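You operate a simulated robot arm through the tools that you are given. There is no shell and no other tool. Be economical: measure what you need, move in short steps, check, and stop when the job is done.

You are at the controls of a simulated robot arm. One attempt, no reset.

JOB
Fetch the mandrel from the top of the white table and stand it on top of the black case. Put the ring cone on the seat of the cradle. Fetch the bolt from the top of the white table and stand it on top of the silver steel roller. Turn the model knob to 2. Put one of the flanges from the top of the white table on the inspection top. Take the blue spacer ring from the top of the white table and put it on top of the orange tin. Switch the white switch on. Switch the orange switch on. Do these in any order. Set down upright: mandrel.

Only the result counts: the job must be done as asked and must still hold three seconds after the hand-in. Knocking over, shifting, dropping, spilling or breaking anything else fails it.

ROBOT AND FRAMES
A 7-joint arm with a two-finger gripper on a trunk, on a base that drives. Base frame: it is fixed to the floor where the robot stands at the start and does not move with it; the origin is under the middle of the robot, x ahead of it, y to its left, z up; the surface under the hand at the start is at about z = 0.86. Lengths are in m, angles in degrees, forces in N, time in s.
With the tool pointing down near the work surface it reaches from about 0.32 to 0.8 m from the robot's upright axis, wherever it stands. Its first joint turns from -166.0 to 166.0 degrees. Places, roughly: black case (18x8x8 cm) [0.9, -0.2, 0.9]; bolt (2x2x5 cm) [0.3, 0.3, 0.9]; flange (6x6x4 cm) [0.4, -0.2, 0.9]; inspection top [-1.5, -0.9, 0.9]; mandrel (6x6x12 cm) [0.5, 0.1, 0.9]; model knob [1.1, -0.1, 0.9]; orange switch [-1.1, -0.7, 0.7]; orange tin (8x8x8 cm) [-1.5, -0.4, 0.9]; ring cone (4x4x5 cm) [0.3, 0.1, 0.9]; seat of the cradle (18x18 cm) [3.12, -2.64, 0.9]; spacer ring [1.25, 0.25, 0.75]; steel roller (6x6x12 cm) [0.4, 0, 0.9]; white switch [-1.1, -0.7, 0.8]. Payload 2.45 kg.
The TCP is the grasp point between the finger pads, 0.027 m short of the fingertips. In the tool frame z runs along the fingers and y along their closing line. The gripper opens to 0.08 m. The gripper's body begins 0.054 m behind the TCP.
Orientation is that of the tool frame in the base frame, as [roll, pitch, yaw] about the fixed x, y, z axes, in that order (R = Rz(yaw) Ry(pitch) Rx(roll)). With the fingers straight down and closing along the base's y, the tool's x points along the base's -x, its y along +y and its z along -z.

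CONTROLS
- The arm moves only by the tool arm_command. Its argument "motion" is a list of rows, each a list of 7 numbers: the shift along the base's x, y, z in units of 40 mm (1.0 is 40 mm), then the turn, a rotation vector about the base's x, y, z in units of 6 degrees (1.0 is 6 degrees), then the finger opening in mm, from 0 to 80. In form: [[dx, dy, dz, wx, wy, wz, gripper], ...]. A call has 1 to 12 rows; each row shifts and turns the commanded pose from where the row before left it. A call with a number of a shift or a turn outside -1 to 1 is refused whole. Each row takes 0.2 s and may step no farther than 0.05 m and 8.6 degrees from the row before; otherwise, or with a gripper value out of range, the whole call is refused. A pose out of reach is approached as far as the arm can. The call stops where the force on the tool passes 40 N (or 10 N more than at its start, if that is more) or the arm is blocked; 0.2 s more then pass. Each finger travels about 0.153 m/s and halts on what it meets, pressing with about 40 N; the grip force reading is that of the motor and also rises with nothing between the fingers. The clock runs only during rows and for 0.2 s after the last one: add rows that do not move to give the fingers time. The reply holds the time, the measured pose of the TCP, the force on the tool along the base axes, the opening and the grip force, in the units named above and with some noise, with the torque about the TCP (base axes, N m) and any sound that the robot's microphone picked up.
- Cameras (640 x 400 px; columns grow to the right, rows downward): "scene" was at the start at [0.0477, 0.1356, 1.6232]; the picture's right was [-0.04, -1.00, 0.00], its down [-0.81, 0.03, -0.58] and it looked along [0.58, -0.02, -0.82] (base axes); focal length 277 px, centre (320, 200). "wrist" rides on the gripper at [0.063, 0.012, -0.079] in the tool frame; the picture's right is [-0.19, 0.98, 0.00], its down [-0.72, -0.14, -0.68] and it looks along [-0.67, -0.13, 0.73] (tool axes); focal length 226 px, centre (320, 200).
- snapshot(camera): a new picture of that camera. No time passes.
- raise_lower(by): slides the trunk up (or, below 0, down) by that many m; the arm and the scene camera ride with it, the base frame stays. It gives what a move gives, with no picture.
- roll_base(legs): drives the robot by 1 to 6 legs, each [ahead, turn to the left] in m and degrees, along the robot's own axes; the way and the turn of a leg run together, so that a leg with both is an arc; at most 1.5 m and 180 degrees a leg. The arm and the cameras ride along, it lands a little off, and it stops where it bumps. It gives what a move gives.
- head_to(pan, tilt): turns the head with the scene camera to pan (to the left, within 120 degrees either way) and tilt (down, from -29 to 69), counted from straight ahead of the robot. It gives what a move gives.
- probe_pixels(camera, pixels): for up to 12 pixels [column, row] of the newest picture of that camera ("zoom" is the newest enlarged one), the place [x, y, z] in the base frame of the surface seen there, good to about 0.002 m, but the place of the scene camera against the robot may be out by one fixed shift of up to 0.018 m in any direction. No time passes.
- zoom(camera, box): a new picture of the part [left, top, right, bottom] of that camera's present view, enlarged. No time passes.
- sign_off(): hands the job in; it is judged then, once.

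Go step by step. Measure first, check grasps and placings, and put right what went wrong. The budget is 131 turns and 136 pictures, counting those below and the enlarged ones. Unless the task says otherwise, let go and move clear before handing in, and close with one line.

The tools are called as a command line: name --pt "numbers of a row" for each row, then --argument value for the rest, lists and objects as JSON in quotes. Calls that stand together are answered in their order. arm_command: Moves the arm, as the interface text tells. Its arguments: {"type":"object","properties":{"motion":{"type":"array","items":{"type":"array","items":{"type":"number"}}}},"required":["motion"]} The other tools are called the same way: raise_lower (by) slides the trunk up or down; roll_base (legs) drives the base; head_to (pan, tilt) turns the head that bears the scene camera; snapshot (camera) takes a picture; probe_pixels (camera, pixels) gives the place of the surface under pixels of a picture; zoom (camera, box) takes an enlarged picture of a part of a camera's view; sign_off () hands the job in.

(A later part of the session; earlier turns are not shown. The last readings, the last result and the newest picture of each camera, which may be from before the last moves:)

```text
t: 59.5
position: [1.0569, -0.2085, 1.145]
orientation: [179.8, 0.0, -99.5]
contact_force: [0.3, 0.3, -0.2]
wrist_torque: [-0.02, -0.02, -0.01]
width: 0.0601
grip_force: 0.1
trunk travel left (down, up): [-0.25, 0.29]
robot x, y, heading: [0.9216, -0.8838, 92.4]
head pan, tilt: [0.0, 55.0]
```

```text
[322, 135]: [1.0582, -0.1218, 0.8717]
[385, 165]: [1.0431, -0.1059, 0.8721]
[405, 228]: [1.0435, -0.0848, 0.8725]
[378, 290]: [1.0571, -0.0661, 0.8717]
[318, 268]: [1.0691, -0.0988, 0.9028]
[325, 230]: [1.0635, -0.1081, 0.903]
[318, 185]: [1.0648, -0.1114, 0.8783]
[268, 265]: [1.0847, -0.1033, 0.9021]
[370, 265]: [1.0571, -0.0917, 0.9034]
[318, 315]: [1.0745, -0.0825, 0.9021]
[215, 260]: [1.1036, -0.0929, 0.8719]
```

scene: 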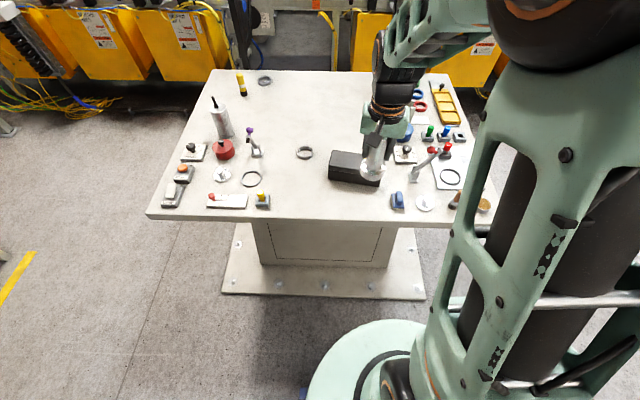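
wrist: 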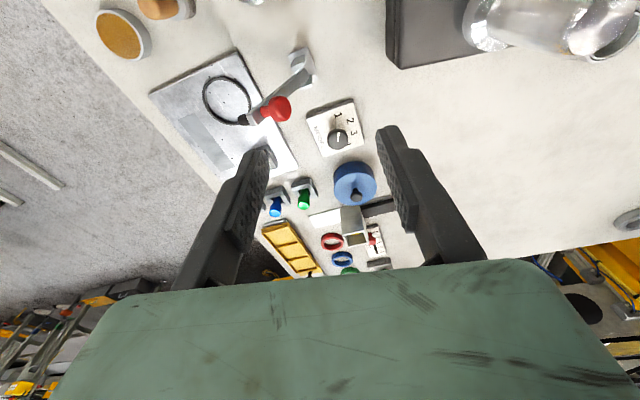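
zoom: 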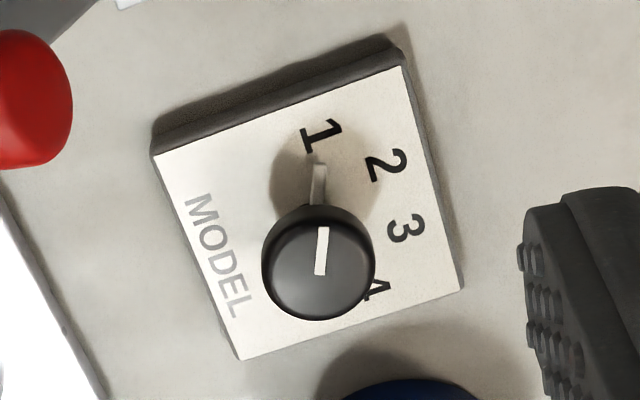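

The knob (centre ≈ [1.069, -0.096], top 0.904) points to 1; digits are 45° apart, so 2 is a -45° turn about z. Move above it, down to z≈0.93, and check.

arm_command --pt "0.1 0.94 0 0 0 0 60" --pt "0.1 0.94 0 0 0 0 60" --pt "0.1 0.94 0 0 0 0 60" --pt "0 0 -1 0 0 0 60" --pt "0 0 -1 0 0 0 60" --pt "0 0 -1 0 0 0 60" --pt "0 0 -1 0 0 0 60" --pt "0 0 -1 0 0 0 60" --pt "0 0 0 0 0 0 60"

snapshot --camera "wrist"

```text
t: 61.5
position: [1.0704, -0.0945, 0.9443]
orientation: [179.9, -0.1, -99.4]
contact_force: [0.2, -0.9, 0.1]
wrist_torque: [0.01, 0.02, 0.0]
width: 0.0599
grip_force: 0.0
trunk travel left (down, up): [-0.25, 0.29]
robot x, y, heading: [0.9242, -0.8796, 92.0]
head pan, tilt: [0.0, 55.0]
```

```text
100 pictures are left
```

wrist: 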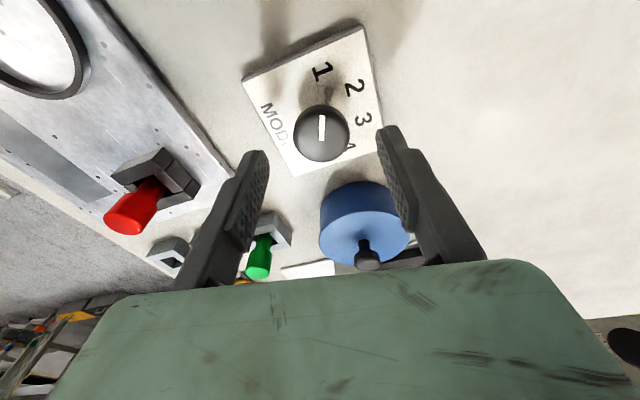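

arm_command --pt "-0.03 -0.03 -1.02 0 0 0 60" --pt "0 0 0 0 0 0 60" --pt "0 0 0 0 0 0 10" --pt "0 0 0 0 0 0 10" --pt "0 0 0 0 0 0 10"

```text
refused: -1.02 is not a number from -1 to 1
```

arm_command --pt "-0.03 -0.03 -1 0 0 0 60" --pt "0 0 0 0 0 0 60" --pt "0 0 0 0 0 0 10" --pt "0 0 0 0 0 0 10" --pt "0 0 0 0 0 0 10"

```text
t: 62.7
position: [1.0691, -0.0987, 0.9027]
orientation: [179.9, -0.1, -99.5]
contact_force: [15.0, -6.6, -9.7]
wrist_torque: [0.24, -0.4, -0.06]
width: 0.0334
grip_force: 44.7
trunk travel left (down, up): [-0.25, 0.29]
robot x, y, heading: [0.9221, -0.8792, 92.0]
head pan, tilt: [0.0, 55.0]
```

Gripped at 33 mm with a small side force; nudge toward +x and rotate half of the way.

arm_command --pt "0.05 0.03 0 0 0 0 10" --pt "0 0 0 0 0 -0.94 10" --pt "0 0 0 0 0 -0.94 10" --pt "0 0 0 0 0 -0.94 10" --pt "0 0 0 0 0 -0.94 10" --pt "0 0 0 0 0 0 10"

snapshot --camera "wrist"

```text
t: 64.1
position: [1.0676, -0.0964, 0.9056]
orientation: [180.0, -0.2, -122.0]
contact_force: [-4.2, -18.9, -21.3]
wrist_torque: [-0.36, 0.2, -0.02]
width: 0.0332
grip_force: 45.2
trunk travel left (down, up): [-0.25, 0.29]
robot x, y, heading: [0.9229, -0.8816, 92.0]
head pan, tilt: [0.0, 55.0]
```

```text
99 pictures are left
```

wrist: 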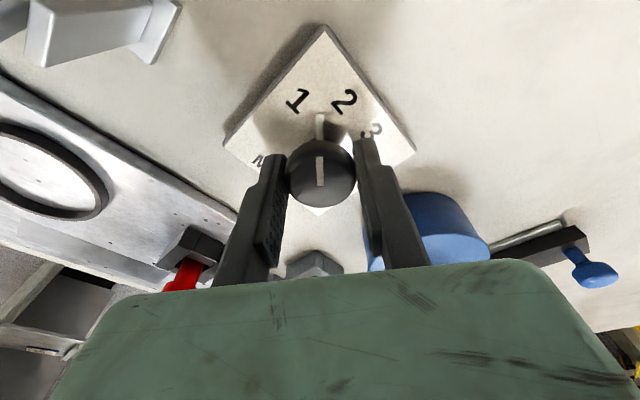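

arm_command --pt "0 -0.05 -0.04 0 0 -0.94 10" --pt "0 0 0 0 0 -0.94 10" --pt "0 0 0 0 0 -0.94 10" --pt "0 0 0 0 0 -0.94 10" --pt "0 0 0 0 0 0 10"

snapshot --camera "wrist"

```text
t: 65.3
position: [1.0682, -0.0967, 0.9055]
orientation: [179.8, 0.1, -144.6]
contact_force: [-9.8, 9.9, -7.3]
wrist_torque: [0.21, 0.35, -0.03]
width: 0.0333
grip_force: 45.1
trunk travel left (down, up): [-0.25, 0.29]
robot x, y, heading: [0.9236, -0.8811, 91.9]
head pan, tilt: [0.0, 55.0]
```

```text
98 pictures are left
```

wrist: 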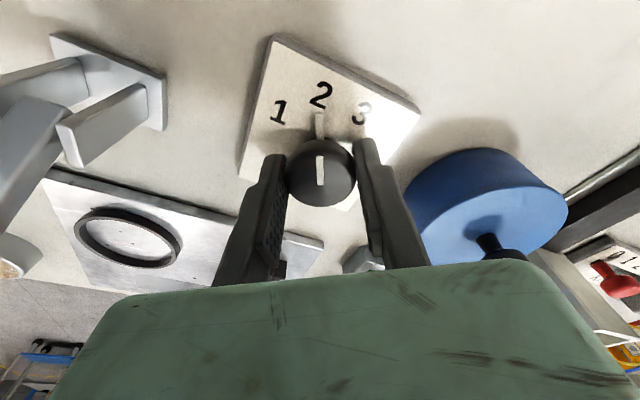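

Pointer now aims at 2. Release, rise, check; and rotate the hand back.

arm_command --pt "0 0 0 0 0 0 50" --pt "0 0 0 0 0 0 60" --pt "0 0 1 0 0 0 60" --pt "0 0 1 0 0 0 60" --pt "0 0 1 0 0 0 60" --pt "0 0 1 0 0 0 60" --pt "0 0 1 0 0 0 60" --pt "0 0 1 0 0 0 60"

zoom --camera "wrist" --box '[220, 30, 420, 155]'

snapshot --camera "scene"

```text
t: 67.1
position: [1.0715, -0.0975, 1.146]
orientation: [180.0, -0.2, -144.6]
contact_force: [0.6, -0.3, -0.6]
wrist_torque: [-0.01, 0.0, 0.0]
width: 0.0603
grip_force: 0.0
trunk travel left (down, up): [-0.25, 0.29]
robot x, y, heading: [0.923, -0.8809, 91.8]
head pan, tilt: [0.0, 55.0]
```

```text
3.20 times, centred on (320, 92) of wrist
```

zoom: 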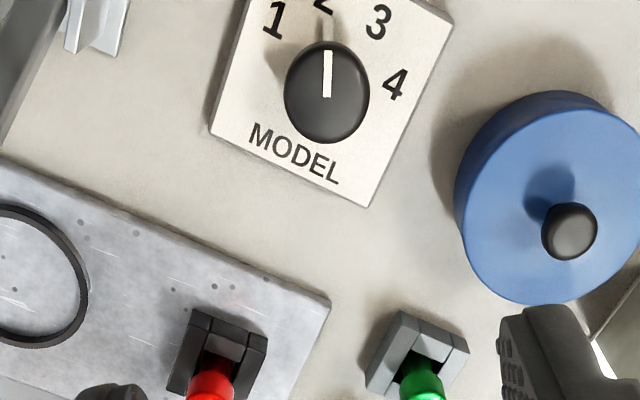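

```text
96 pictures are left
```

scene: 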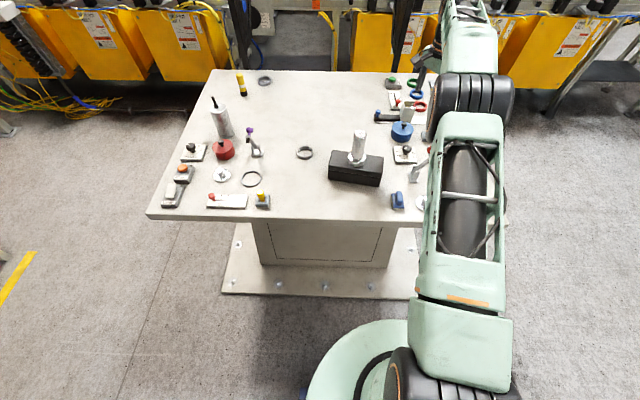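

Knob is at 2. Retract the hand, then turn right and look at the aisle beyond the table's far end, where I'll go for the blue ring at about [1.185, 0.285].

arm_command --pt "0 -0.95 0.2 0 0 0.94 60" --pt "0 -0.95 0.2 0 0 0.94 60" --pt "0 -0.95 0.2 0 0 0.94 60" --pt "0 -0.95 0.2 0 0 0.94 60" --pt "-0.3 -0.95 0 0 0 0.94 60" --pt "-0.3 -0.95 0 0 0 0.94 60" --pt "-0.3 -0.95 0 0 0 0.94 60" --pt "-0.3 -0.95 0 0 0 0.94 60"

roll_base --legs '[[0, -92]]'

head_to --pan 20 --tilt 40

snapshot --camera "scene"

```text
t: 68.9
position: [1.025, -0.4043, 1.1781]
orientation: [179.9, 0.0, -99.2]
contact_force: [-0.2, -0.2, 0.1]
wrist_torque: [0.03, 0.03, 0.0]
width: 0.06
grip_force: 0.0
trunk travel left (down, up): [-0.25, 0.29]
robot x, y, heading: [0.9218, -0.8798, 92.2]
head pan, tilt: [0.0, 55.0]
```

```text
t: 73.2
position: [1.3962, -0.9895, 1.1779]
orientation: [180.0, 0.0, 169.6]
contact_force: [-0.6, -0.4, 0.0]
wrist_torque: [-0.01, -0.03, 0.01]
width: 0.06
grip_force: 0.1
trunk travel left (down, up): [-0.25, 0.29]
robot x, y, heading: [0.9211, -0.8792, 0.9]
head pan, tilt: [0.0, 55.0]
```

```text
t: 74.1
position: [1.3976, -0.9895, 1.1781]
orientation: [-179.9, -0.1, 169.5]
contact_force: [-0.5, -0.2, 0.6]
wrist_torque: [-0.01, 0.01, 0.03]
width: 0.0598
grip_force: 0.0
trunk travel left (down, up): [-0.25, 0.29]
robot x, y, heading: [0.9256, -0.8796, 1.3]
head pan, tilt: [20.0, 40.0]
```

```text
95 pictures are left
```

scene: 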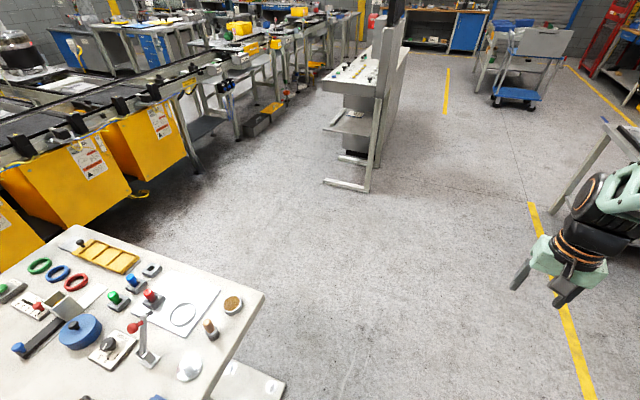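

probe_pixels --camera "scene" --pixels '[[260, 293], [75, 228], [58, 282], [328, 183], [352, 190], [130, 205], [190, 170], [250, 180], [59, 267], [40, 266], [545, 210]]'

```text
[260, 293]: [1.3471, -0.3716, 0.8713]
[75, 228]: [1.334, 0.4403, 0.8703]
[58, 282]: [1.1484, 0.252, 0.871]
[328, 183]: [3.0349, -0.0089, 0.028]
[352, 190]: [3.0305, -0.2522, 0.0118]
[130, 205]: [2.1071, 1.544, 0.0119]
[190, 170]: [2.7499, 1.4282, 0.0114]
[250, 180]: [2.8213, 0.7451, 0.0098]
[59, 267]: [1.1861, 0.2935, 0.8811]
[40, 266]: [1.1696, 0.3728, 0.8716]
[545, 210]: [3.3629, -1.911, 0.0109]
```

Free floor up to x≈3. Drive around to the far end of the table.

roll_base --legs '[[0.9, 0], [0, 89], [1.05, 0], [0, 90]]'

head_to --pan 0 --tilt 50

snapshot --camera "scene"

snapshot --camera "wrist"

```text
t: 91.8
position: [1.336, 0.2772, 1.1767]
orientation: [180.0, -0.1, -9.1]
contact_force: [0.6, 1.0, -0.5]
wrist_torque: [-0.02, 0.02, 0.02]
width: 0.0599
grip_force: 0.1
trunk travel left (down, up): [-0.25, 0.29]
robot x, y, heading: [1.8141, 0.177, -177.3]
head pan, tilt: [20.0, 40.0]
```

```text
t: 92.6
position: [1.3373, 0.2773, 1.1765]
orientation: [-180.0, -0.1, -9.1]
contact_force: [-0.2, -1.0, -0.6]
wrist_torque: [0.0, -0.02, 0.01]
width: 0.0599
grip_force: 0.1
trunk travel left (down, up): [-0.25, 0.29]
robot x, y, heading: [1.8119, 0.1813, -177.5]
head pan, tilt: [0.0, 50.0]
```

```text
94 pictures are left
```

scene: 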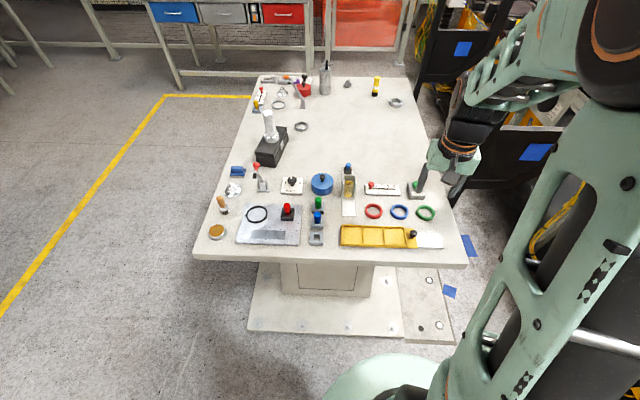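

```text
93 pictures are left
```

wrist: 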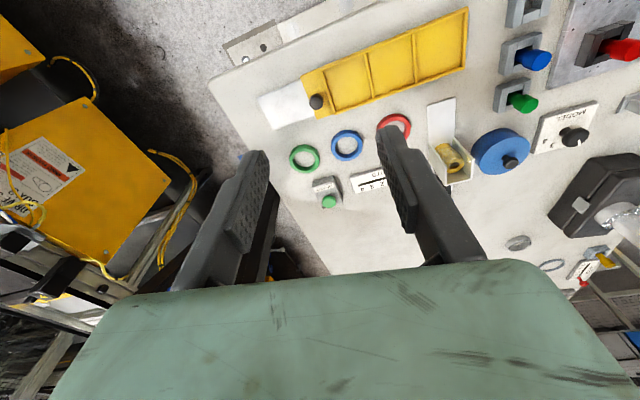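

zoom --camera "wrist" --box '[280, 100, 440, 200]'

probe_pixels --camera "zoom" --pixels '[[210, 180], [325, 180], [268, 128], [268, 232], [268, 185], [205, 185], [160, 215], [410, 110]]'

```text
4.00 times, centred on (360, 150) of wrist
```

zoom: 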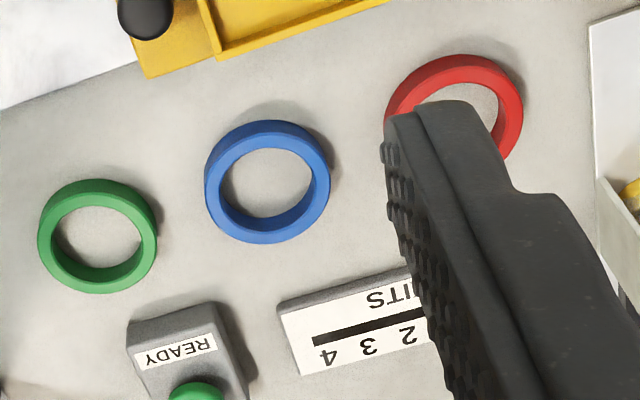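

```text
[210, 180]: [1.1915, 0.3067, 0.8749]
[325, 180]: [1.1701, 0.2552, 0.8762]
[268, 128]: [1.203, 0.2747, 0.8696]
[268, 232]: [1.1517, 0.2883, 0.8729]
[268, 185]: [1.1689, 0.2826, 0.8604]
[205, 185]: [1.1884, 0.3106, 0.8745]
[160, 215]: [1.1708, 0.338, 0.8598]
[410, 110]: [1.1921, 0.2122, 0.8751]
```

Blue ring centre ≈ [1.177, 0.281], outer Ø≈56 mm. Move above with 68 mm opening and check before the final descent.

arm_command --pt "-1 0.03 0 0 0 0 68" --pt "-1 0.03 0 0 0 0 68" --pt "-1 0.02 0 0 0 0 68" --pt "-1 0.02 0 0 0 0 68" --pt "0 0 -1 0 0 0 68" --pt "0 0 -1 0 0 0 68" --pt "0 0 -1 0 0 0 68" --pt "0 0 -1 0 0 0 68" --pt "0 0 -1 0 0 0 68" --pt "0 0 -0.9 0 0 0 68" --pt "0 0 0 0 0 0 68"

snapshot --camera "wrist"

```text
t: 95.0
position: [1.1739, 0.2848, 0.9409]
orientation: [179.8, -0.1, -9.1]
contact_force: [-0.5, 0.7, 0.2]
wrist_torque: [-0.04, -0.02, 0.01]
width: 0.0677
grip_force: 0.2
trunk travel left (down, up): [-0.25, 0.29]
robot x, y, heading: [1.8137, 0.1823, -177.6]
head pan, tilt: [0.0, 50.0]
```

```text
91 pictures are left
```

wrist: 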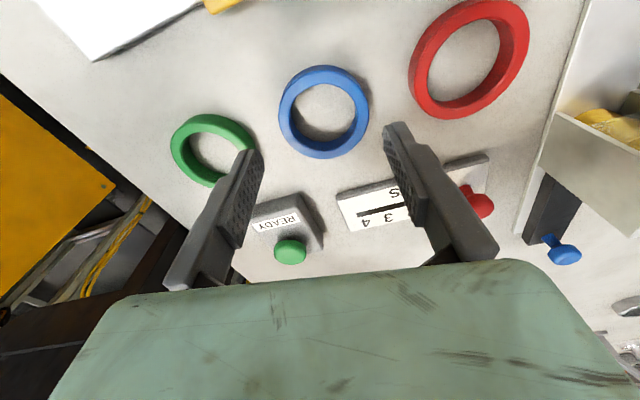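

The gap to the green ring is tight along this closing line. I'll probe the panel edges to choose a rotated grasp.

probe_pixels --camera "wrist" --pixels '[[337, 188], [345, 200], [298, 195], [320, 215], [255, 140], [280, 115], [325, 157], [320, 67], [368, 112], [412, 90], [324, 112], [215, 10]]'

```text
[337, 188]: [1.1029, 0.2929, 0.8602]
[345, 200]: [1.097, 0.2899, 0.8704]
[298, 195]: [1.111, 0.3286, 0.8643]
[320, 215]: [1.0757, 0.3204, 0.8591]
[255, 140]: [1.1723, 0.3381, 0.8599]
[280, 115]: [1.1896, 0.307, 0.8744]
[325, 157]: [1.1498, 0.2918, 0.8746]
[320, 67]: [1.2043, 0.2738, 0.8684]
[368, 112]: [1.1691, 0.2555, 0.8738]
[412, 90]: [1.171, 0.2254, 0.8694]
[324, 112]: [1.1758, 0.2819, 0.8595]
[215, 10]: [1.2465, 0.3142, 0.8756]
```

Panel and tray are >65 mm from the ring centre, so closing along x is safe. Rotate the hand by -72° here.

arm_command --pt "0.01 -0.01 0 0 0 -1 68" --pt "0.01 -0.01 0 0 0 -1 68" --pt "0.01 -0.01 0 0 0 -1 68" --pt "0.01 -0.01 0 0 0 -1 68" --pt "0.01 -0.01 0 0 0 -1 68" --pt "0.01 -0.01 0 0 0 -1 68" --pt "0 0 0 0 0 -1 68" --pt "0 0 0 0 0 -1 68" --pt "0 0 0 0 0 -1 68" --pt "0 0 0 0 0 -1 68" --pt "0 0 0 0 0 -1 68" --pt "0 0 0 0 0 -1 68"

snapshot --camera "wrist"

```text
t: 97.6
position: [1.1789, 0.2784, 0.941]
orientation: [-179.9, 0.0, -81.2]
contact_force: [0.1, -0.3, 0.0]
wrist_torque: [-0.02, 0.02, -0.02]
width: 0.0681
grip_force: 0.0
trunk travel left (down, up): [-0.25, 0.29]
robot x, y, heading: [1.8126, 0.1753, -177.7]
head pan, tilt: [0.0, 50.0]
```

```text
90 pictures are left
```

wrist: 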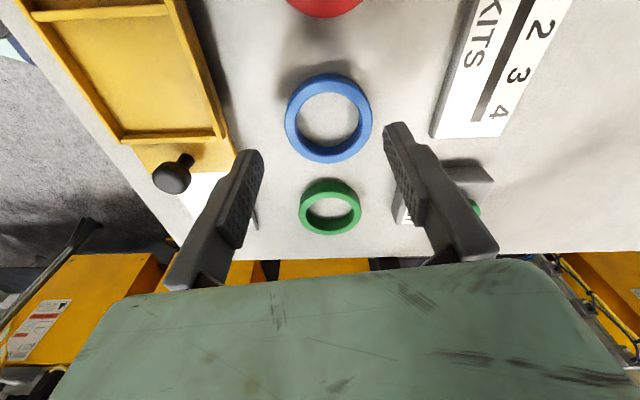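

Aligned. Descend to z≈0.8895 and close.

arm_command --pt "-0.03 0.07 -0.7 0 0 0 68" --pt "0 0 -0.59 0 0 0 68" --pt "0 0 0 0 0 0 68" --pt "0 0 0 0 0 0 35" --pt "0 0 0 0 0 0 35" --pt "0 0 0 0 0 0 35"

```text
t: 99.0
position: [1.1809, 0.282, 0.892]
orientation: [179.8, 0.0, -81.0]
contact_force: [12.7, 1.4, 36.1]
wrist_torque: [0.23, -1.66, -0.05]
width: 0.0584
grip_force: 40.0
trunk travel left (down, up): [-0.25, 0.29]
robot x, y, heading: [1.8147, 0.1816, -177.9]
head pan, tilt: [0.0, 50.0]
```

A 36 N upward force shows something touches; ease up 2–3 mm and look.

arm_command --pt "0 0 0.06 0 0 0 35" --pt "0 0 0 0 0 0 35"

snapshot --camera "wrist"

```text
t: 99.6
position: [1.1811, 0.2823, 0.8926]
orientation: [179.8, 0.0, -81.1]
contact_force: [7.6, 2.5, 16.7]
wrist_torque: [0.25, -0.77, 0.01]
width: 0.0582
grip_force: 39.9
trunk travel left (down, up): [-0.25, 0.29]
robot x, y, heading: [1.8115, 0.1777, -177.5]
head pan, tilt: [0.0, 50.0]
```

```text
89 pictures are left
```

wrist: 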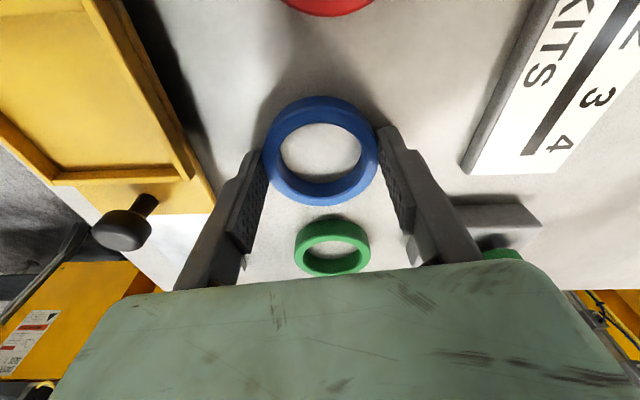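

The ring is between the fingers. Lift.

arm_command --pt "0 0 0.1 0 0 0 35" --pt "0 0 0.5 0 0 0 35" --pt "0 0 1 0 0 0 35" --pt "0 0 1 0 0 0 35" --pt "0 0 1 0 0 0 35" --pt "0 0 1 0 0 0 35" --pt "0 0 1 0 0 0 35" --pt "0 0 1 0 0 0 35"

snapshot --camera "wrist"

```text
t: 101.4
position: [1.1771, 0.2789, 1.1548]
orientation: [179.8, -0.1, -81.0]
contact_force: [-0.1, 0.3, 0.3]
wrist_torque: [0.0, -0.02, -0.03]
width: 0.0582
grip_force: 40.0
trunk travel left (down, up): [-0.25, 0.29]
robot x, y, heading: [1.8112, 0.1753, -177.9]
head pan, tilt: [0.0, 50.0]
```

```text
88 pictures are left
```

wrist: 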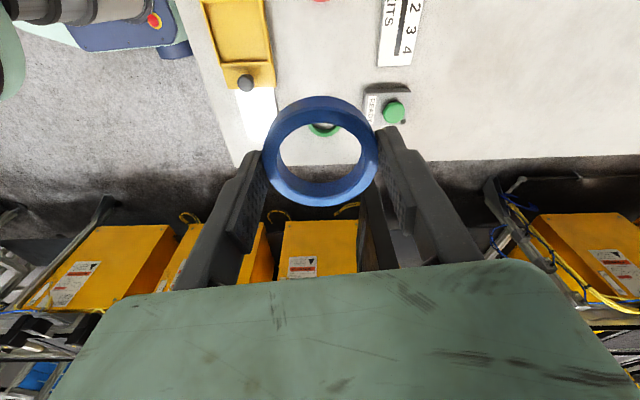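

Ring held. Retract the hand, then drive back around the table's right side toward the inspection bench.

arm_command --pt "0.9 -0.2 0.2 0 0 0 35" --pt "0.9 -0.2 0.2 0 0 0 35" --pt "0.9 -0.2 0.2 0 0 0 35" --pt "0.9 -0.2 0.2 0 0 0 35" --pt "0.9 -0.2 0.2 0 0 0 35" --pt "0 0 0 0 0 0 35"

roll_base --legs '[[0, 88], [1.1, 0], [0, -90], [1.4, 0], [0.6, 0]]'

head_to --pan 0 --tilt 40

snapshot --camera "scene"

```text
t: 102.8
position: [1.3598, 0.2394, 1.1981]
orientation: [179.9, 0.0, -81.1]
contact_force: [0.1, -0.6, -0.5]
wrist_torque: [0.01, 0.0, 0.01]
width: 0.0585
grip_force: 40.4
trunk travel left (down, up): [-0.25, 0.29]
robot x, y, heading: [1.8153, 0.1794, -177.4]
head pan, tilt: [0.0, 50.0]
```

```text
t: 125.9
position: [-0.584, -0.9497, 1.1974]
orientation: [180.0, -0.1, -81.1]
contact_force: [0.5, -0.1, -0.3]
wrist_torque: [0.02, -0.03, -0.04]
width: 0.058
grip_force: 40.2
trunk travel left (down, up): [-0.25, 0.29]
robot x, y, heading: [-0.1309, -1.0116, -177.7]
head pan, tilt: [0.0, 50.0]
```

```text
t: 126.6
position: [-0.5837, -0.9498, 1.196]
orientation: [180.0, -0.1, -81.1]
contact_force: [-1.2, -0.9, -0.6]
wrist_torque: [0.06, -0.01, 0.0]
width: 0.0584
grip_force: 40.3
trunk travel left (down, up): [-0.25, 0.29]
robot x, y, heading: [-0.128, -1.0103, -177.7]
head pan, tilt: [0.0, 40.0]
```

```text
87 pictures are left
```

scene: 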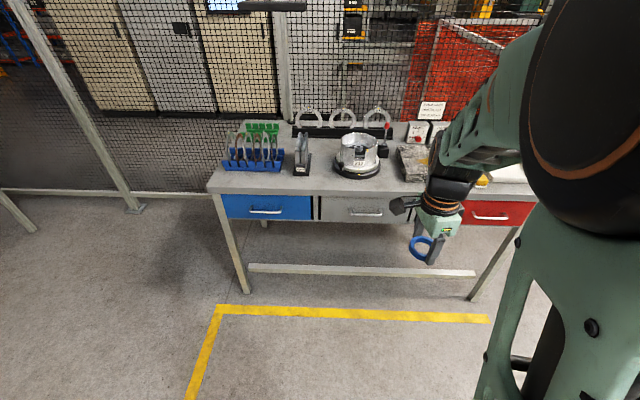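

zoom --camera "scene" --box '[200, 80, 540, 290]'

probe_pixels --camera "scene" --pixels '[[215, 190], [330, 190], [400, 190], [515, 185], [405, 165], [480, 182], [358, 150], [300, 160], [495, 212], [350, 210], [443, 120]]'

snapshot --camera "wrist"

```text
1.88 times, centred on (370, 185) of scene
```

zoom: 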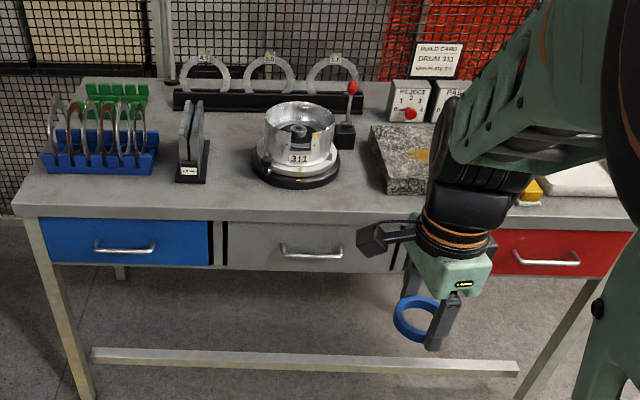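

```text
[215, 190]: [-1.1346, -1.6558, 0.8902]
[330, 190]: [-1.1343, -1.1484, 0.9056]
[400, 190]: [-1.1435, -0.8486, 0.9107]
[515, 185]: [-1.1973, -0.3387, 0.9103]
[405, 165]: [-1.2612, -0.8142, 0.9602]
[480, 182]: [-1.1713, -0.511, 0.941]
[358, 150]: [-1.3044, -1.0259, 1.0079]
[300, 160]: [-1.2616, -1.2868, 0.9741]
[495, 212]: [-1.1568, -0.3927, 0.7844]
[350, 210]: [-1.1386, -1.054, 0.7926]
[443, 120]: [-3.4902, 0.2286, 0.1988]
```

```text
85 pictures are left
```

wrist: 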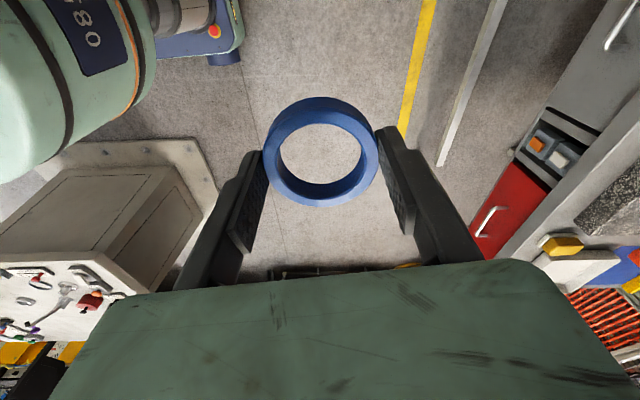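

The bench is ahead; the two switches sit on its front between grey and red drawers (wrist (540,145)). I'll move to face the right part of the bench.

roll_base --legs '[[0.45, 0], [0, -90], [0.5, 0], [0, 88]]'

snapshot --camera "scene"

snapshot --camera "wrist"

```text
t: 139.5
position: [-1.09, -0.4895, 1.1966]
orientation: [-180.0, 0.0, -78.2]
contact_force: [0.0, 0.1, -0.2]
wrist_torque: [-0.01, 0.0, 0.02]
width: 0.0584
grip_force: 40.5
trunk travel left (down, up): [-0.25, 0.29]
robot x, y, heading: [-0.6335, -0.5301, -174.7]
head pan, tilt: [0.0, 40.0]
```

```text
84 pictures are left
```

scene: 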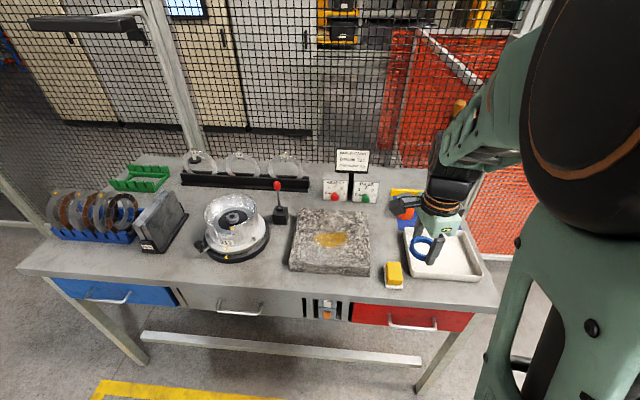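

```text
83 pictures are left
```

wrist: 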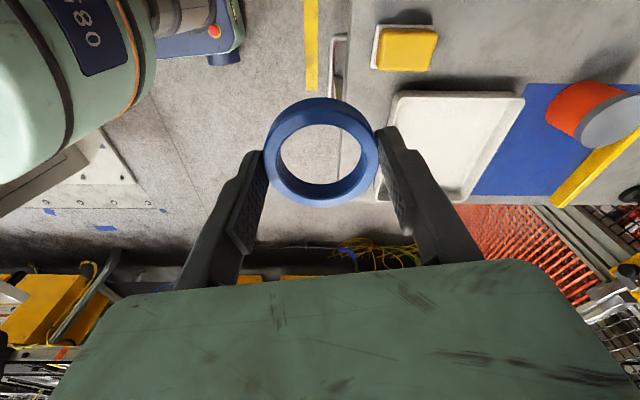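

probe_pixels --camera "wrist" --pixels '[[612, 120], [595, 122], [630, 120], [612, 100], [612, 142], [560, 105], [540, 60], [460, 90], [500, 60]]'

probe_pixels --camera "scene" --pixels '[[330, 240], [300, 215], [365, 215], [295, 265], [365, 265], [403, 212], [220, 180], [270, 280], [327, 310], [327, 303], [350, 195], [400, 190]]'

zoom --camera "scene" --box '[270, 140, 500, 330]'

```text
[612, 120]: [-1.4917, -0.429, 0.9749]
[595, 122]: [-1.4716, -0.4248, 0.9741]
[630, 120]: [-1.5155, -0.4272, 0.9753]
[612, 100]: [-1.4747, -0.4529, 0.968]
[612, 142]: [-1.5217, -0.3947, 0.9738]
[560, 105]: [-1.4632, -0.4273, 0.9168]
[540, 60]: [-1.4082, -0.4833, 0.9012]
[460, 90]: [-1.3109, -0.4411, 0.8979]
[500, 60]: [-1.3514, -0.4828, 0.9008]
```

```text
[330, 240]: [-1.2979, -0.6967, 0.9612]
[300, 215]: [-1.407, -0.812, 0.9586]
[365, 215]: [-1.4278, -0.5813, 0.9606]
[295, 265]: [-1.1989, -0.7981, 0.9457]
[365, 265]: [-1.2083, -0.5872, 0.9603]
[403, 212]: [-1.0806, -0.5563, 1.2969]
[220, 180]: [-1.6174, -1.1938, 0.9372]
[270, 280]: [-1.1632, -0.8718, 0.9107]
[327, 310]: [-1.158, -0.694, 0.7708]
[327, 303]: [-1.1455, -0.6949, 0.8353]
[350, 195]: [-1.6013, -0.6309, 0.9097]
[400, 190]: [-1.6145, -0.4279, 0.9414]
```

```text
2.11 times, centred on (385, 235) of scene
```

zoom: 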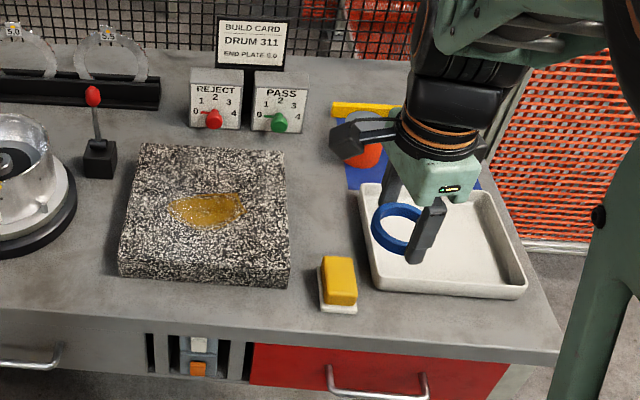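

Tin top is at about [-1.495, -0.425, 0.974]. The robot needs to be a bit nearer: 0.13 m ahead, then move the hand next to the tin and look.

roll_base --legs '[[0.13, 0]]'

arm_command --pt "-0.9 -0.3 -0.3 0 0 0.6 35" --pt "-0.9 -0.3 -0.3 0 0 0.6 35" --pt "-0.9 -0.3 -0.3 0 0 0.6 35" --pt "-0.9 -0.3 -0.3 0 0 0.6 35" --pt "0 0 0 0 0 0 35"

snapshot --camera "wrist"

```text
t: 140.8
position: [-1.2231, -0.5021, 1.1964]
orientation: [-179.9, -0.2, -78.4]
contact_force: [-0.1, 0.5, 0.5]
wrist_torque: [0.01, -0.02, 0.01]
width: 0.0585
grip_force: 40.4
trunk travel left (down, up): [-0.25, 0.29]
robot x, y, heading: [-0.7622, -0.5402, -175.0]
head pan, tilt: [0.0, 40.0]
```

```text
t: 142.0
position: [-1.3657, -0.5495, 1.1492]
orientation: [-180.0, -0.2, -63.8]
contact_force: [-0.7, -0.1, 0.0]
wrist_torque: [0.01, -0.01, 0.02]
width: 0.0587
grip_force: 40.0
trunk travel left (down, up): [-0.25, 0.29]
robot x, y, heading: [-0.7659, -0.5414, -174.8]
head pan, tilt: [0.0, 40.0]
```

```text
81 pictures are left
```

wrist: 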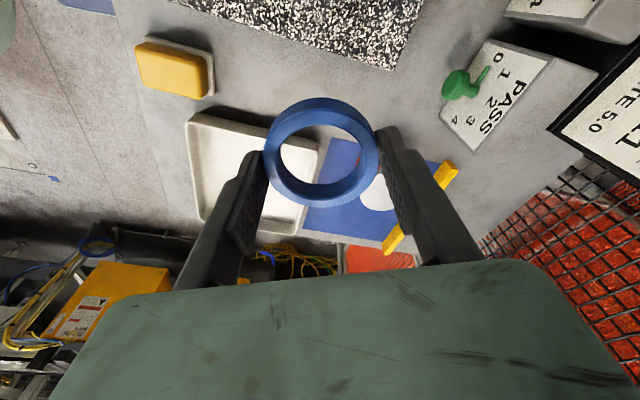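

zoom --camera "wrist" --box '[290, 120, 450, 250]'

snapshot --camera "scene"

```text
3.08 times, centred on (370, 185) of wrist
```

zoom: 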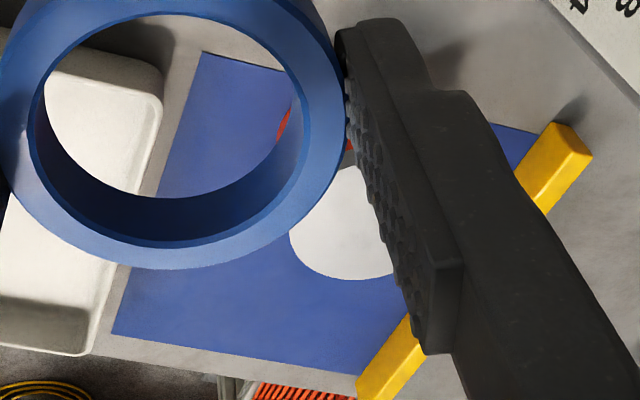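

```text
79 pictures are left
```

scene: 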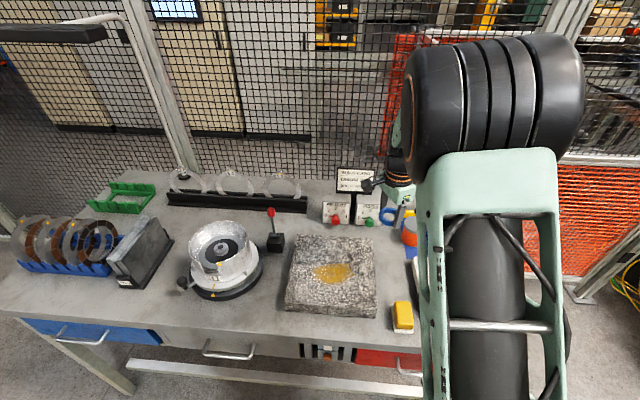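

probe_pixels --camera "zoom" --pixels '[[292, 238], [302, 258], [320, 272], [345, 277], [375, 275], [345, 225], [350, 172]]'

```text
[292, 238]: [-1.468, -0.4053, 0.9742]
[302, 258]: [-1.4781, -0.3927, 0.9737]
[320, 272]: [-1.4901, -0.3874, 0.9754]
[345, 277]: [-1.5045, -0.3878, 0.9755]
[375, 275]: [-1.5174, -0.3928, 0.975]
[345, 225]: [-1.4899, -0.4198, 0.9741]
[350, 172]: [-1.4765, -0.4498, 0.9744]
```

Tin-top centre ≈ [-1.497, -0.422, 0.975]. Move over it and down to ~20 mm above.

arm_command --pt "-0.82 0.8 0 0 0 0 35" --pt "-0.82 0.8 0 0 0 0 35" --pt "-0.82 0.8 0 0 0 0 35" --pt "-0.82 0.8 0 0 0 0 35" --pt "0 0 -1 0 0 0 35" --pt "0 0 -1 0 0 0 35" --pt "0 0 -1 0 0 0 35" --pt "0 0 0 0 0 0 35"

snapshot --camera "wrist"

```text
t: 143.8
position: [-1.4947, -0.4214, 1.0281]
orientation: [-179.9, -0.1, -64.0]
contact_force: [0.8, -0.4, -0.2]
wrist_torque: [-0.02, 0.01, -0.03]
width: 0.0583
grip_force: 40.1
trunk travel left (down, up): [-0.25, 0.29]
robot x, y, heading: [-0.7616, -0.5454, -174.8]
head pan, tilt: [0.0, 40.0]
```

```text
78 pictures are left
```

wrist: 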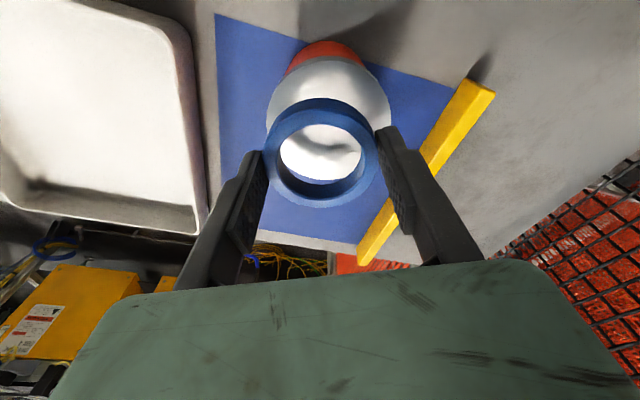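

probe_pixels --camera "wrist" --pixels '[[270, 105], [387, 105], [295, 75], [360, 70], [330, 60], [320, 150]]'

```text
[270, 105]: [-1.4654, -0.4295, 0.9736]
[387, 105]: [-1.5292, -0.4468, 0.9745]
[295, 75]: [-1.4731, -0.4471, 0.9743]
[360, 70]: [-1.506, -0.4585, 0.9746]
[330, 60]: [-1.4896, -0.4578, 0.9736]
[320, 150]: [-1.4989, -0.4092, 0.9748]
```

arm_command --pt "-0.1 -0.03 -0.35 0 0 0 35" --pt "0 0 -0.08 0 0 0 35" --pt "0 0 0 0 0 0 35"

```text
t: 144.6
position: [-1.5011, -0.4236, 1.011]
orientation: [180.0, -0.1, -63.9]
contact_force: [-0.6, -0.1, -0.3]
wrist_torque: [0.0, 0.02, 0.02]
width: 0.0583
grip_force: 40.2
trunk travel left (down, up): [-0.25, 0.29]
robot x, y, heading: [-0.763, -0.5405, -174.7]
head pan, tilt: [0.0, 40.0]
```

arm_command --pt "0.02 0 -0.05 0 0 0 35" --pt "0 0 -0.04 0 0 0 35" --pt "0 0 0 0 0 0 35"

```text
t: 145.4
position: [-1.4994, -0.4219, 1.0072]
orientation: [-180.0, -0.2, -64.0]
contact_force: [-0.5, -0.5, 1.1]
wrist_torque: [0.0, 0.0, 0.0]
width: 0.0584
grip_force: 39.8
trunk travel left (down, up): [-0.25, 0.29]
robot x, y, heading: [-0.7638, -0.5399, -174.8]
head pan, tilt: [0.0, 40.0]
```

arm_command --pt "0 0 -0.03 0 0 0 35" --pt "0 0 0 0 0 0 35"

```text
t: 146.0
position: [-1.4994, -0.4209, 1.0069]
orientation: [179.9, 0.0, -64.0]
contact_force: [-1.6, -0.1, 5.1]
wrist_torque: [0.05, -0.05, 0.04]
width: 0.058
grip_force: 39.6
trunk travel left (down, up): [-0.25, 0.29]
robot x, y, heading: [-0.7608, -0.5394, -175.0]
head pan, tilt: [0.0, 40.0]
```

Contact. Release and rise.

arm_command --pt "0 0 0 0 0 0 66" --pt "0 0 0 0 0 0 76" --pt "0 0 0 0 0 0 76" --pt "0 0 0.8 0 0 0 76" --pt "0 0 1 0 0 0 76" --pt "0 0 1 0 0 0 76" --pt "0.5 -0.5 0.5 0 0 0 76"

snapshot --camera "wrist"

```text
t: 147.6
position: [-1.4761, -0.4437, 1.1399]
orientation: [-179.9, -0.1, -63.8]
contact_force: [-0.6, -0.3, 0.5]
wrist_torque: [0.0, 0.01, 0.0]
width: 0.076
grip_force: 0.0
trunk travel left (down, up): [-0.25, 0.29]
robot x, y, heading: [-0.7611, -0.5408, -175.1]
head pan, tilt: [0.0, 40.0]
```

```text
77 pictures are left
```

wrist: 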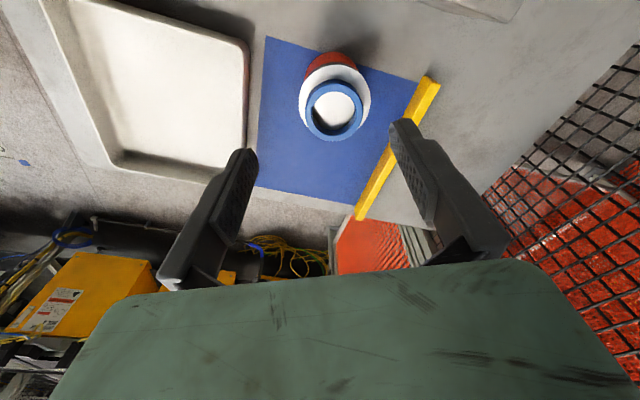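

The ring is on the tin at (334,110). Retract the arm and back away, then view the switches on the bench front.

arm_command --pt "1 0 0.2 0 0 0 40" --pt "1 0 0.2 0 0 0 40" --pt "1 0 0.2 0 0 0 40" --pt "1 0 0.2 0 0 0 40" --pt "1 0 0 0 0 0 20" --pt "1 0 0 0 0 0 0" --pt "1 0 0 0 0 0 0"

roll_base --legs '[[-0.2, 0]]'

head_to --pan 10 --tilt 50

snapshot --camera "scene"

```text
t: 149.2
position: [-1.1987, -0.4428, 1.1703]
orientation: [-180.0, -0.1, -63.9]
contact_force: [0.3, 0.7, 0.0]
wrist_torque: [0.0, 0.04, 0.02]
width: 0.0
grip_force: 29.6
trunk travel left (down, up): [-0.25, 0.29]
robot x, y, heading: [-0.763, -0.5429, -174.9]
head pan, tilt: [0.0, 40.0]
```

```text
t: 150.8
position: [-1.0048, -0.4292, 1.1722]
orientation: [179.9, 0.0, -63.4]
contact_force: [0.3, -0.6, 0.1]
wrist_torque: [0.01, 0.03, 0.04]
width: 0.0
grip_force: 29.6
trunk travel left (down, up): [-0.25, 0.29]
robot x, y, heading: [-0.5677, -0.5244, -174.4]
head pan, tilt: [0.0, 40.0]
```

```text
t: 151.5
position: [-1.005, -0.4289, 1.1719]
orientation: [180.0, -0.1, -63.4]
contact_force: [0.0, 1.0, -0.1]
wrist_torque: [-0.01, -0.02, 0.0]
width: 0.0
grip_force: 29.4
trunk travel left (down, up): [-0.25, 0.29]
robot x, y, heading: [-0.5702, -0.5208, -174.2]
head pan, tilt: [10.0, 50.0]
```

```text
76 pictures are left
```

scene: 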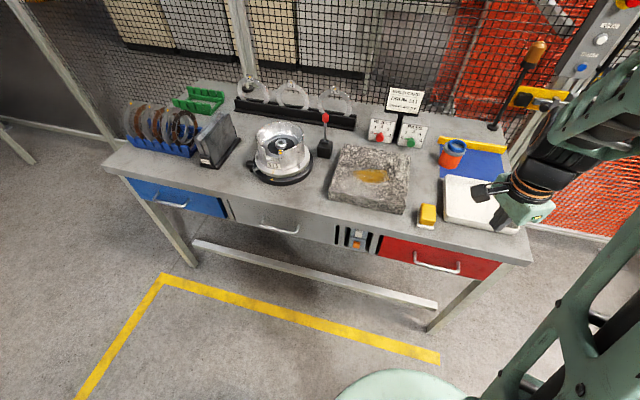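

zoom --camera "scene" --box '[330, 220, 390, 257]'

probe_pixels --camera "zoom" --pixels '[[290, 150], [310, 165], [270, 255], [300, 275], [285, 205], [225, 200], [345, 215]]'

```text
10.67 times, centred on (360, 238) of scene
```

zoom: 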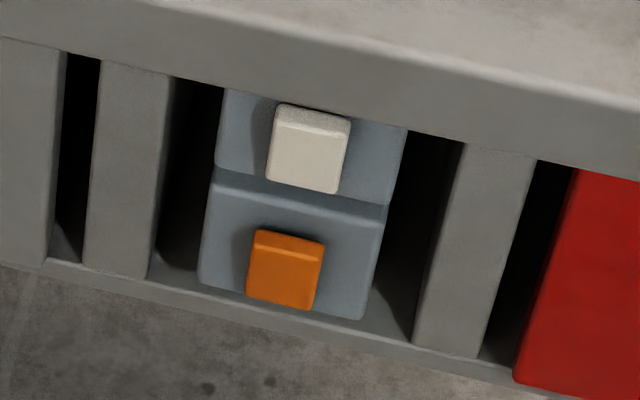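

```text
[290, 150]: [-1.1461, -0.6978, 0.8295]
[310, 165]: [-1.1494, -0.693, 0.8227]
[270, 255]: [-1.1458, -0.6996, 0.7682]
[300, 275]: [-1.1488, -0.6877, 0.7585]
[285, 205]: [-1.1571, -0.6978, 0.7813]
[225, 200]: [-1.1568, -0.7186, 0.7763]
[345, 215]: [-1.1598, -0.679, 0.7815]
```

The two push-type switches: white ≈ [-1.147,-0.695, 0.82], orange ≈ [-1.147,-0.694, 0.755] (shift-corrected). Back up a little and bring the hand in front at yaw 0, above the bench edge level.

roll_base --legs '[[-0.15, 0]]'

arm_command --pt "-0.44 -0.59 -0.39 0 0 0.96 0" --pt "-0.44 -0.59 -0.39 0 0 0.96 0" --pt "-0.44 -0.59 -0.39 0 0 0.96 0" --pt "-0.44 -0.59 -0.39 0 0 0.96 0" --pt "-0.44 -0.59 -0.39 0 0 0.96 0" --pt "-0.44 -0.59 -0.39 0 0 0.96 0" --pt "-0.44 -0.59 -0.39 0 0 0.96 0" --pt "-0.44 -0.59 -0.39 0 0 0.96 0" --pt "-0.44 -0.59 -0.39 0 0 0.96 0" --pt "-0.44 -0.59 -0.39 0 0 0.96 0" --pt "-0.44 -0.59 -0.39 0 0 0.96 0"

```text
t: 152.9
position: [-0.8548, -0.413, 1.1718]
orientation: [179.9, -0.1, -63.4]
contact_force: [0.0, 0.5, -0.1]
wrist_torque: [-0.01, 0.03, 0.0]
width: 0.0002
grip_force: 30.0
trunk travel left (down, up): [-0.25, 0.29]
robot x, y, heading: [-0.4176, -0.5059, -173.9]
head pan, tilt: [10.0, 50.0]
```

```text
t: 155.3
position: [-1.0497, -0.6746, 0.9984]
orientation: [180.0, -0.1, 0.1]
contact_force: [-1.2, -0.1, -0.4]
wrist_torque: [0.0, -0.01, 0.02]
width: 0.0
grip_force: 30.0
trunk travel left (down, up): [-0.25, 0.29]
robot x, y, heading: [-0.418, -0.5074, -174.2]
head pan, tilt: [10.0, 50.0]
```

arm_command --pt "0 -0.06 -0.31 0 0.94 0 0" --pt "0 -0.06 -0.31 0 0.94 0 0" --pt "0 -0.06 -0.31 0 0.94 0 0" --pt "0 -0.06 -0.31 0 0.94 0 0" --pt "0 -0.06 -0.31 0 0.94 0 0" --pt "0 -0.06 -0.31 0 0.94 0 0" --pt "0 -0.06 -0.31 0 0.94 0 0" --pt "0 -0.06 -0.31 0 0.94 0 0"

snapshot --camera "wrist"

```text
t: 157.1
position: [-1.0492, -0.6918, 0.9012]
orientation: [-180.0, 45.2, 0.0]
contact_force: [-0.5, 0.1, 0.4]
wrist_torque: [0.02, 0.02, 0.0]
width: 0.0
grip_force: 29.3
trunk travel left (down, up): [-0.25, 0.29]
robot x, y, heading: [-0.4148, -0.5051, -174.2]
head pan, tilt: [10.0, 50.0]
```

```text
74 pictures are left
```

wrist: 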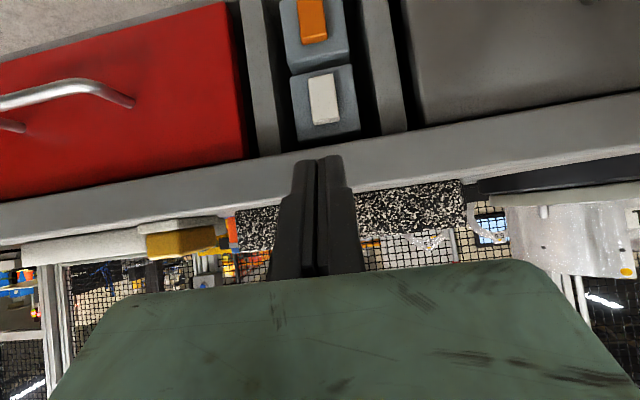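

zoom --camera "wrist" --box '[260, 0, 400, 150]'

probe_pixels --camera "wrist" --pixels '[[323, 80], [323, 100], [323, 117], [312, 98], [335, 98], [312, 10], [313, 30], [315, 2], [302, 110], [320, 150], [315, 40]]'

```text
2.67 times, centred on (330, 75) of wrist
```

zoom: 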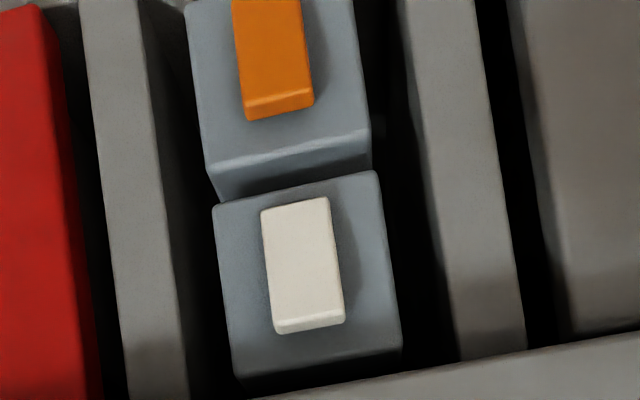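

```text
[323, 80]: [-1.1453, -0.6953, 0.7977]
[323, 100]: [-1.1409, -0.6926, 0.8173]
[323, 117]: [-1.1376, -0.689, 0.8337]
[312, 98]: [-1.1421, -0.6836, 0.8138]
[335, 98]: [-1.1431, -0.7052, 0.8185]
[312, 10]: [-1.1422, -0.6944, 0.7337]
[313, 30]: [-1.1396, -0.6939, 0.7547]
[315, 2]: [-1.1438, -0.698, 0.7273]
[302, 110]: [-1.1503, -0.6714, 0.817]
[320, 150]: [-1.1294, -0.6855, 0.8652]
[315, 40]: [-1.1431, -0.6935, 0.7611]
```

Both are rockers with the top edge standing out (white x -1.1376 at z 0.834; orange -1.1396 at z 0.755), so pressing the top flips them. Finish tilting the hand to horizontal in front of the white one's top.

arm_command --pt "0 -0.01 -0.23 0 0.93 0 0" --pt "0 -0.01 -0.23 0 0.93 0 0" --pt "0 -0.01 -0.23 0 0.93 0 0" --pt "0 -0.01 -0.23 0 0.93 0 0" --pt "0 -0.01 -0.23 0 0.93 0 0" --pt "0 0 -0.23 0 0.93 0 0" --pt "0 0 -0.23 0 0.93 0 0" --pt "-0.3 0 -0.22 0 0.93 0 0" --pt "0 0 0 0 0 0 0"

snapshot --camera "wrist"

```text
t: 159.1
position: [-1.0602, -0.6936, 0.8273]
orientation: [166.9, 89.7, -13.1]
contact_force: [0.1, 0.6, 0.6]
wrist_torque: [-0.01, 0.02, -0.01]
width: 0.0001
grip_force: 29.4
trunk travel left (down, up): [-0.25, 0.29]
robot x, y, heading: [-0.4161, -0.5084, -174.2]
head pan, tilt: [10.0, 50.0]
```

```text
72 pictures are left
```

wrist: 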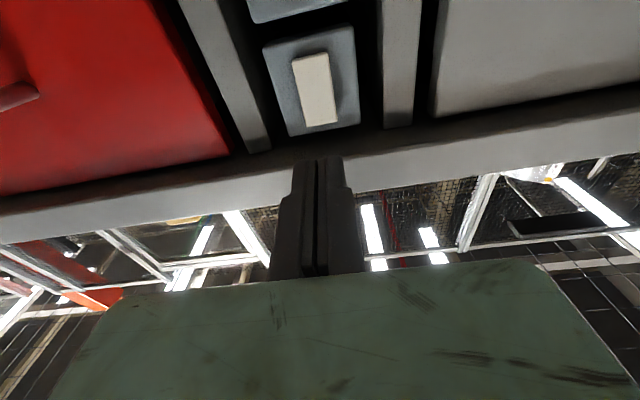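

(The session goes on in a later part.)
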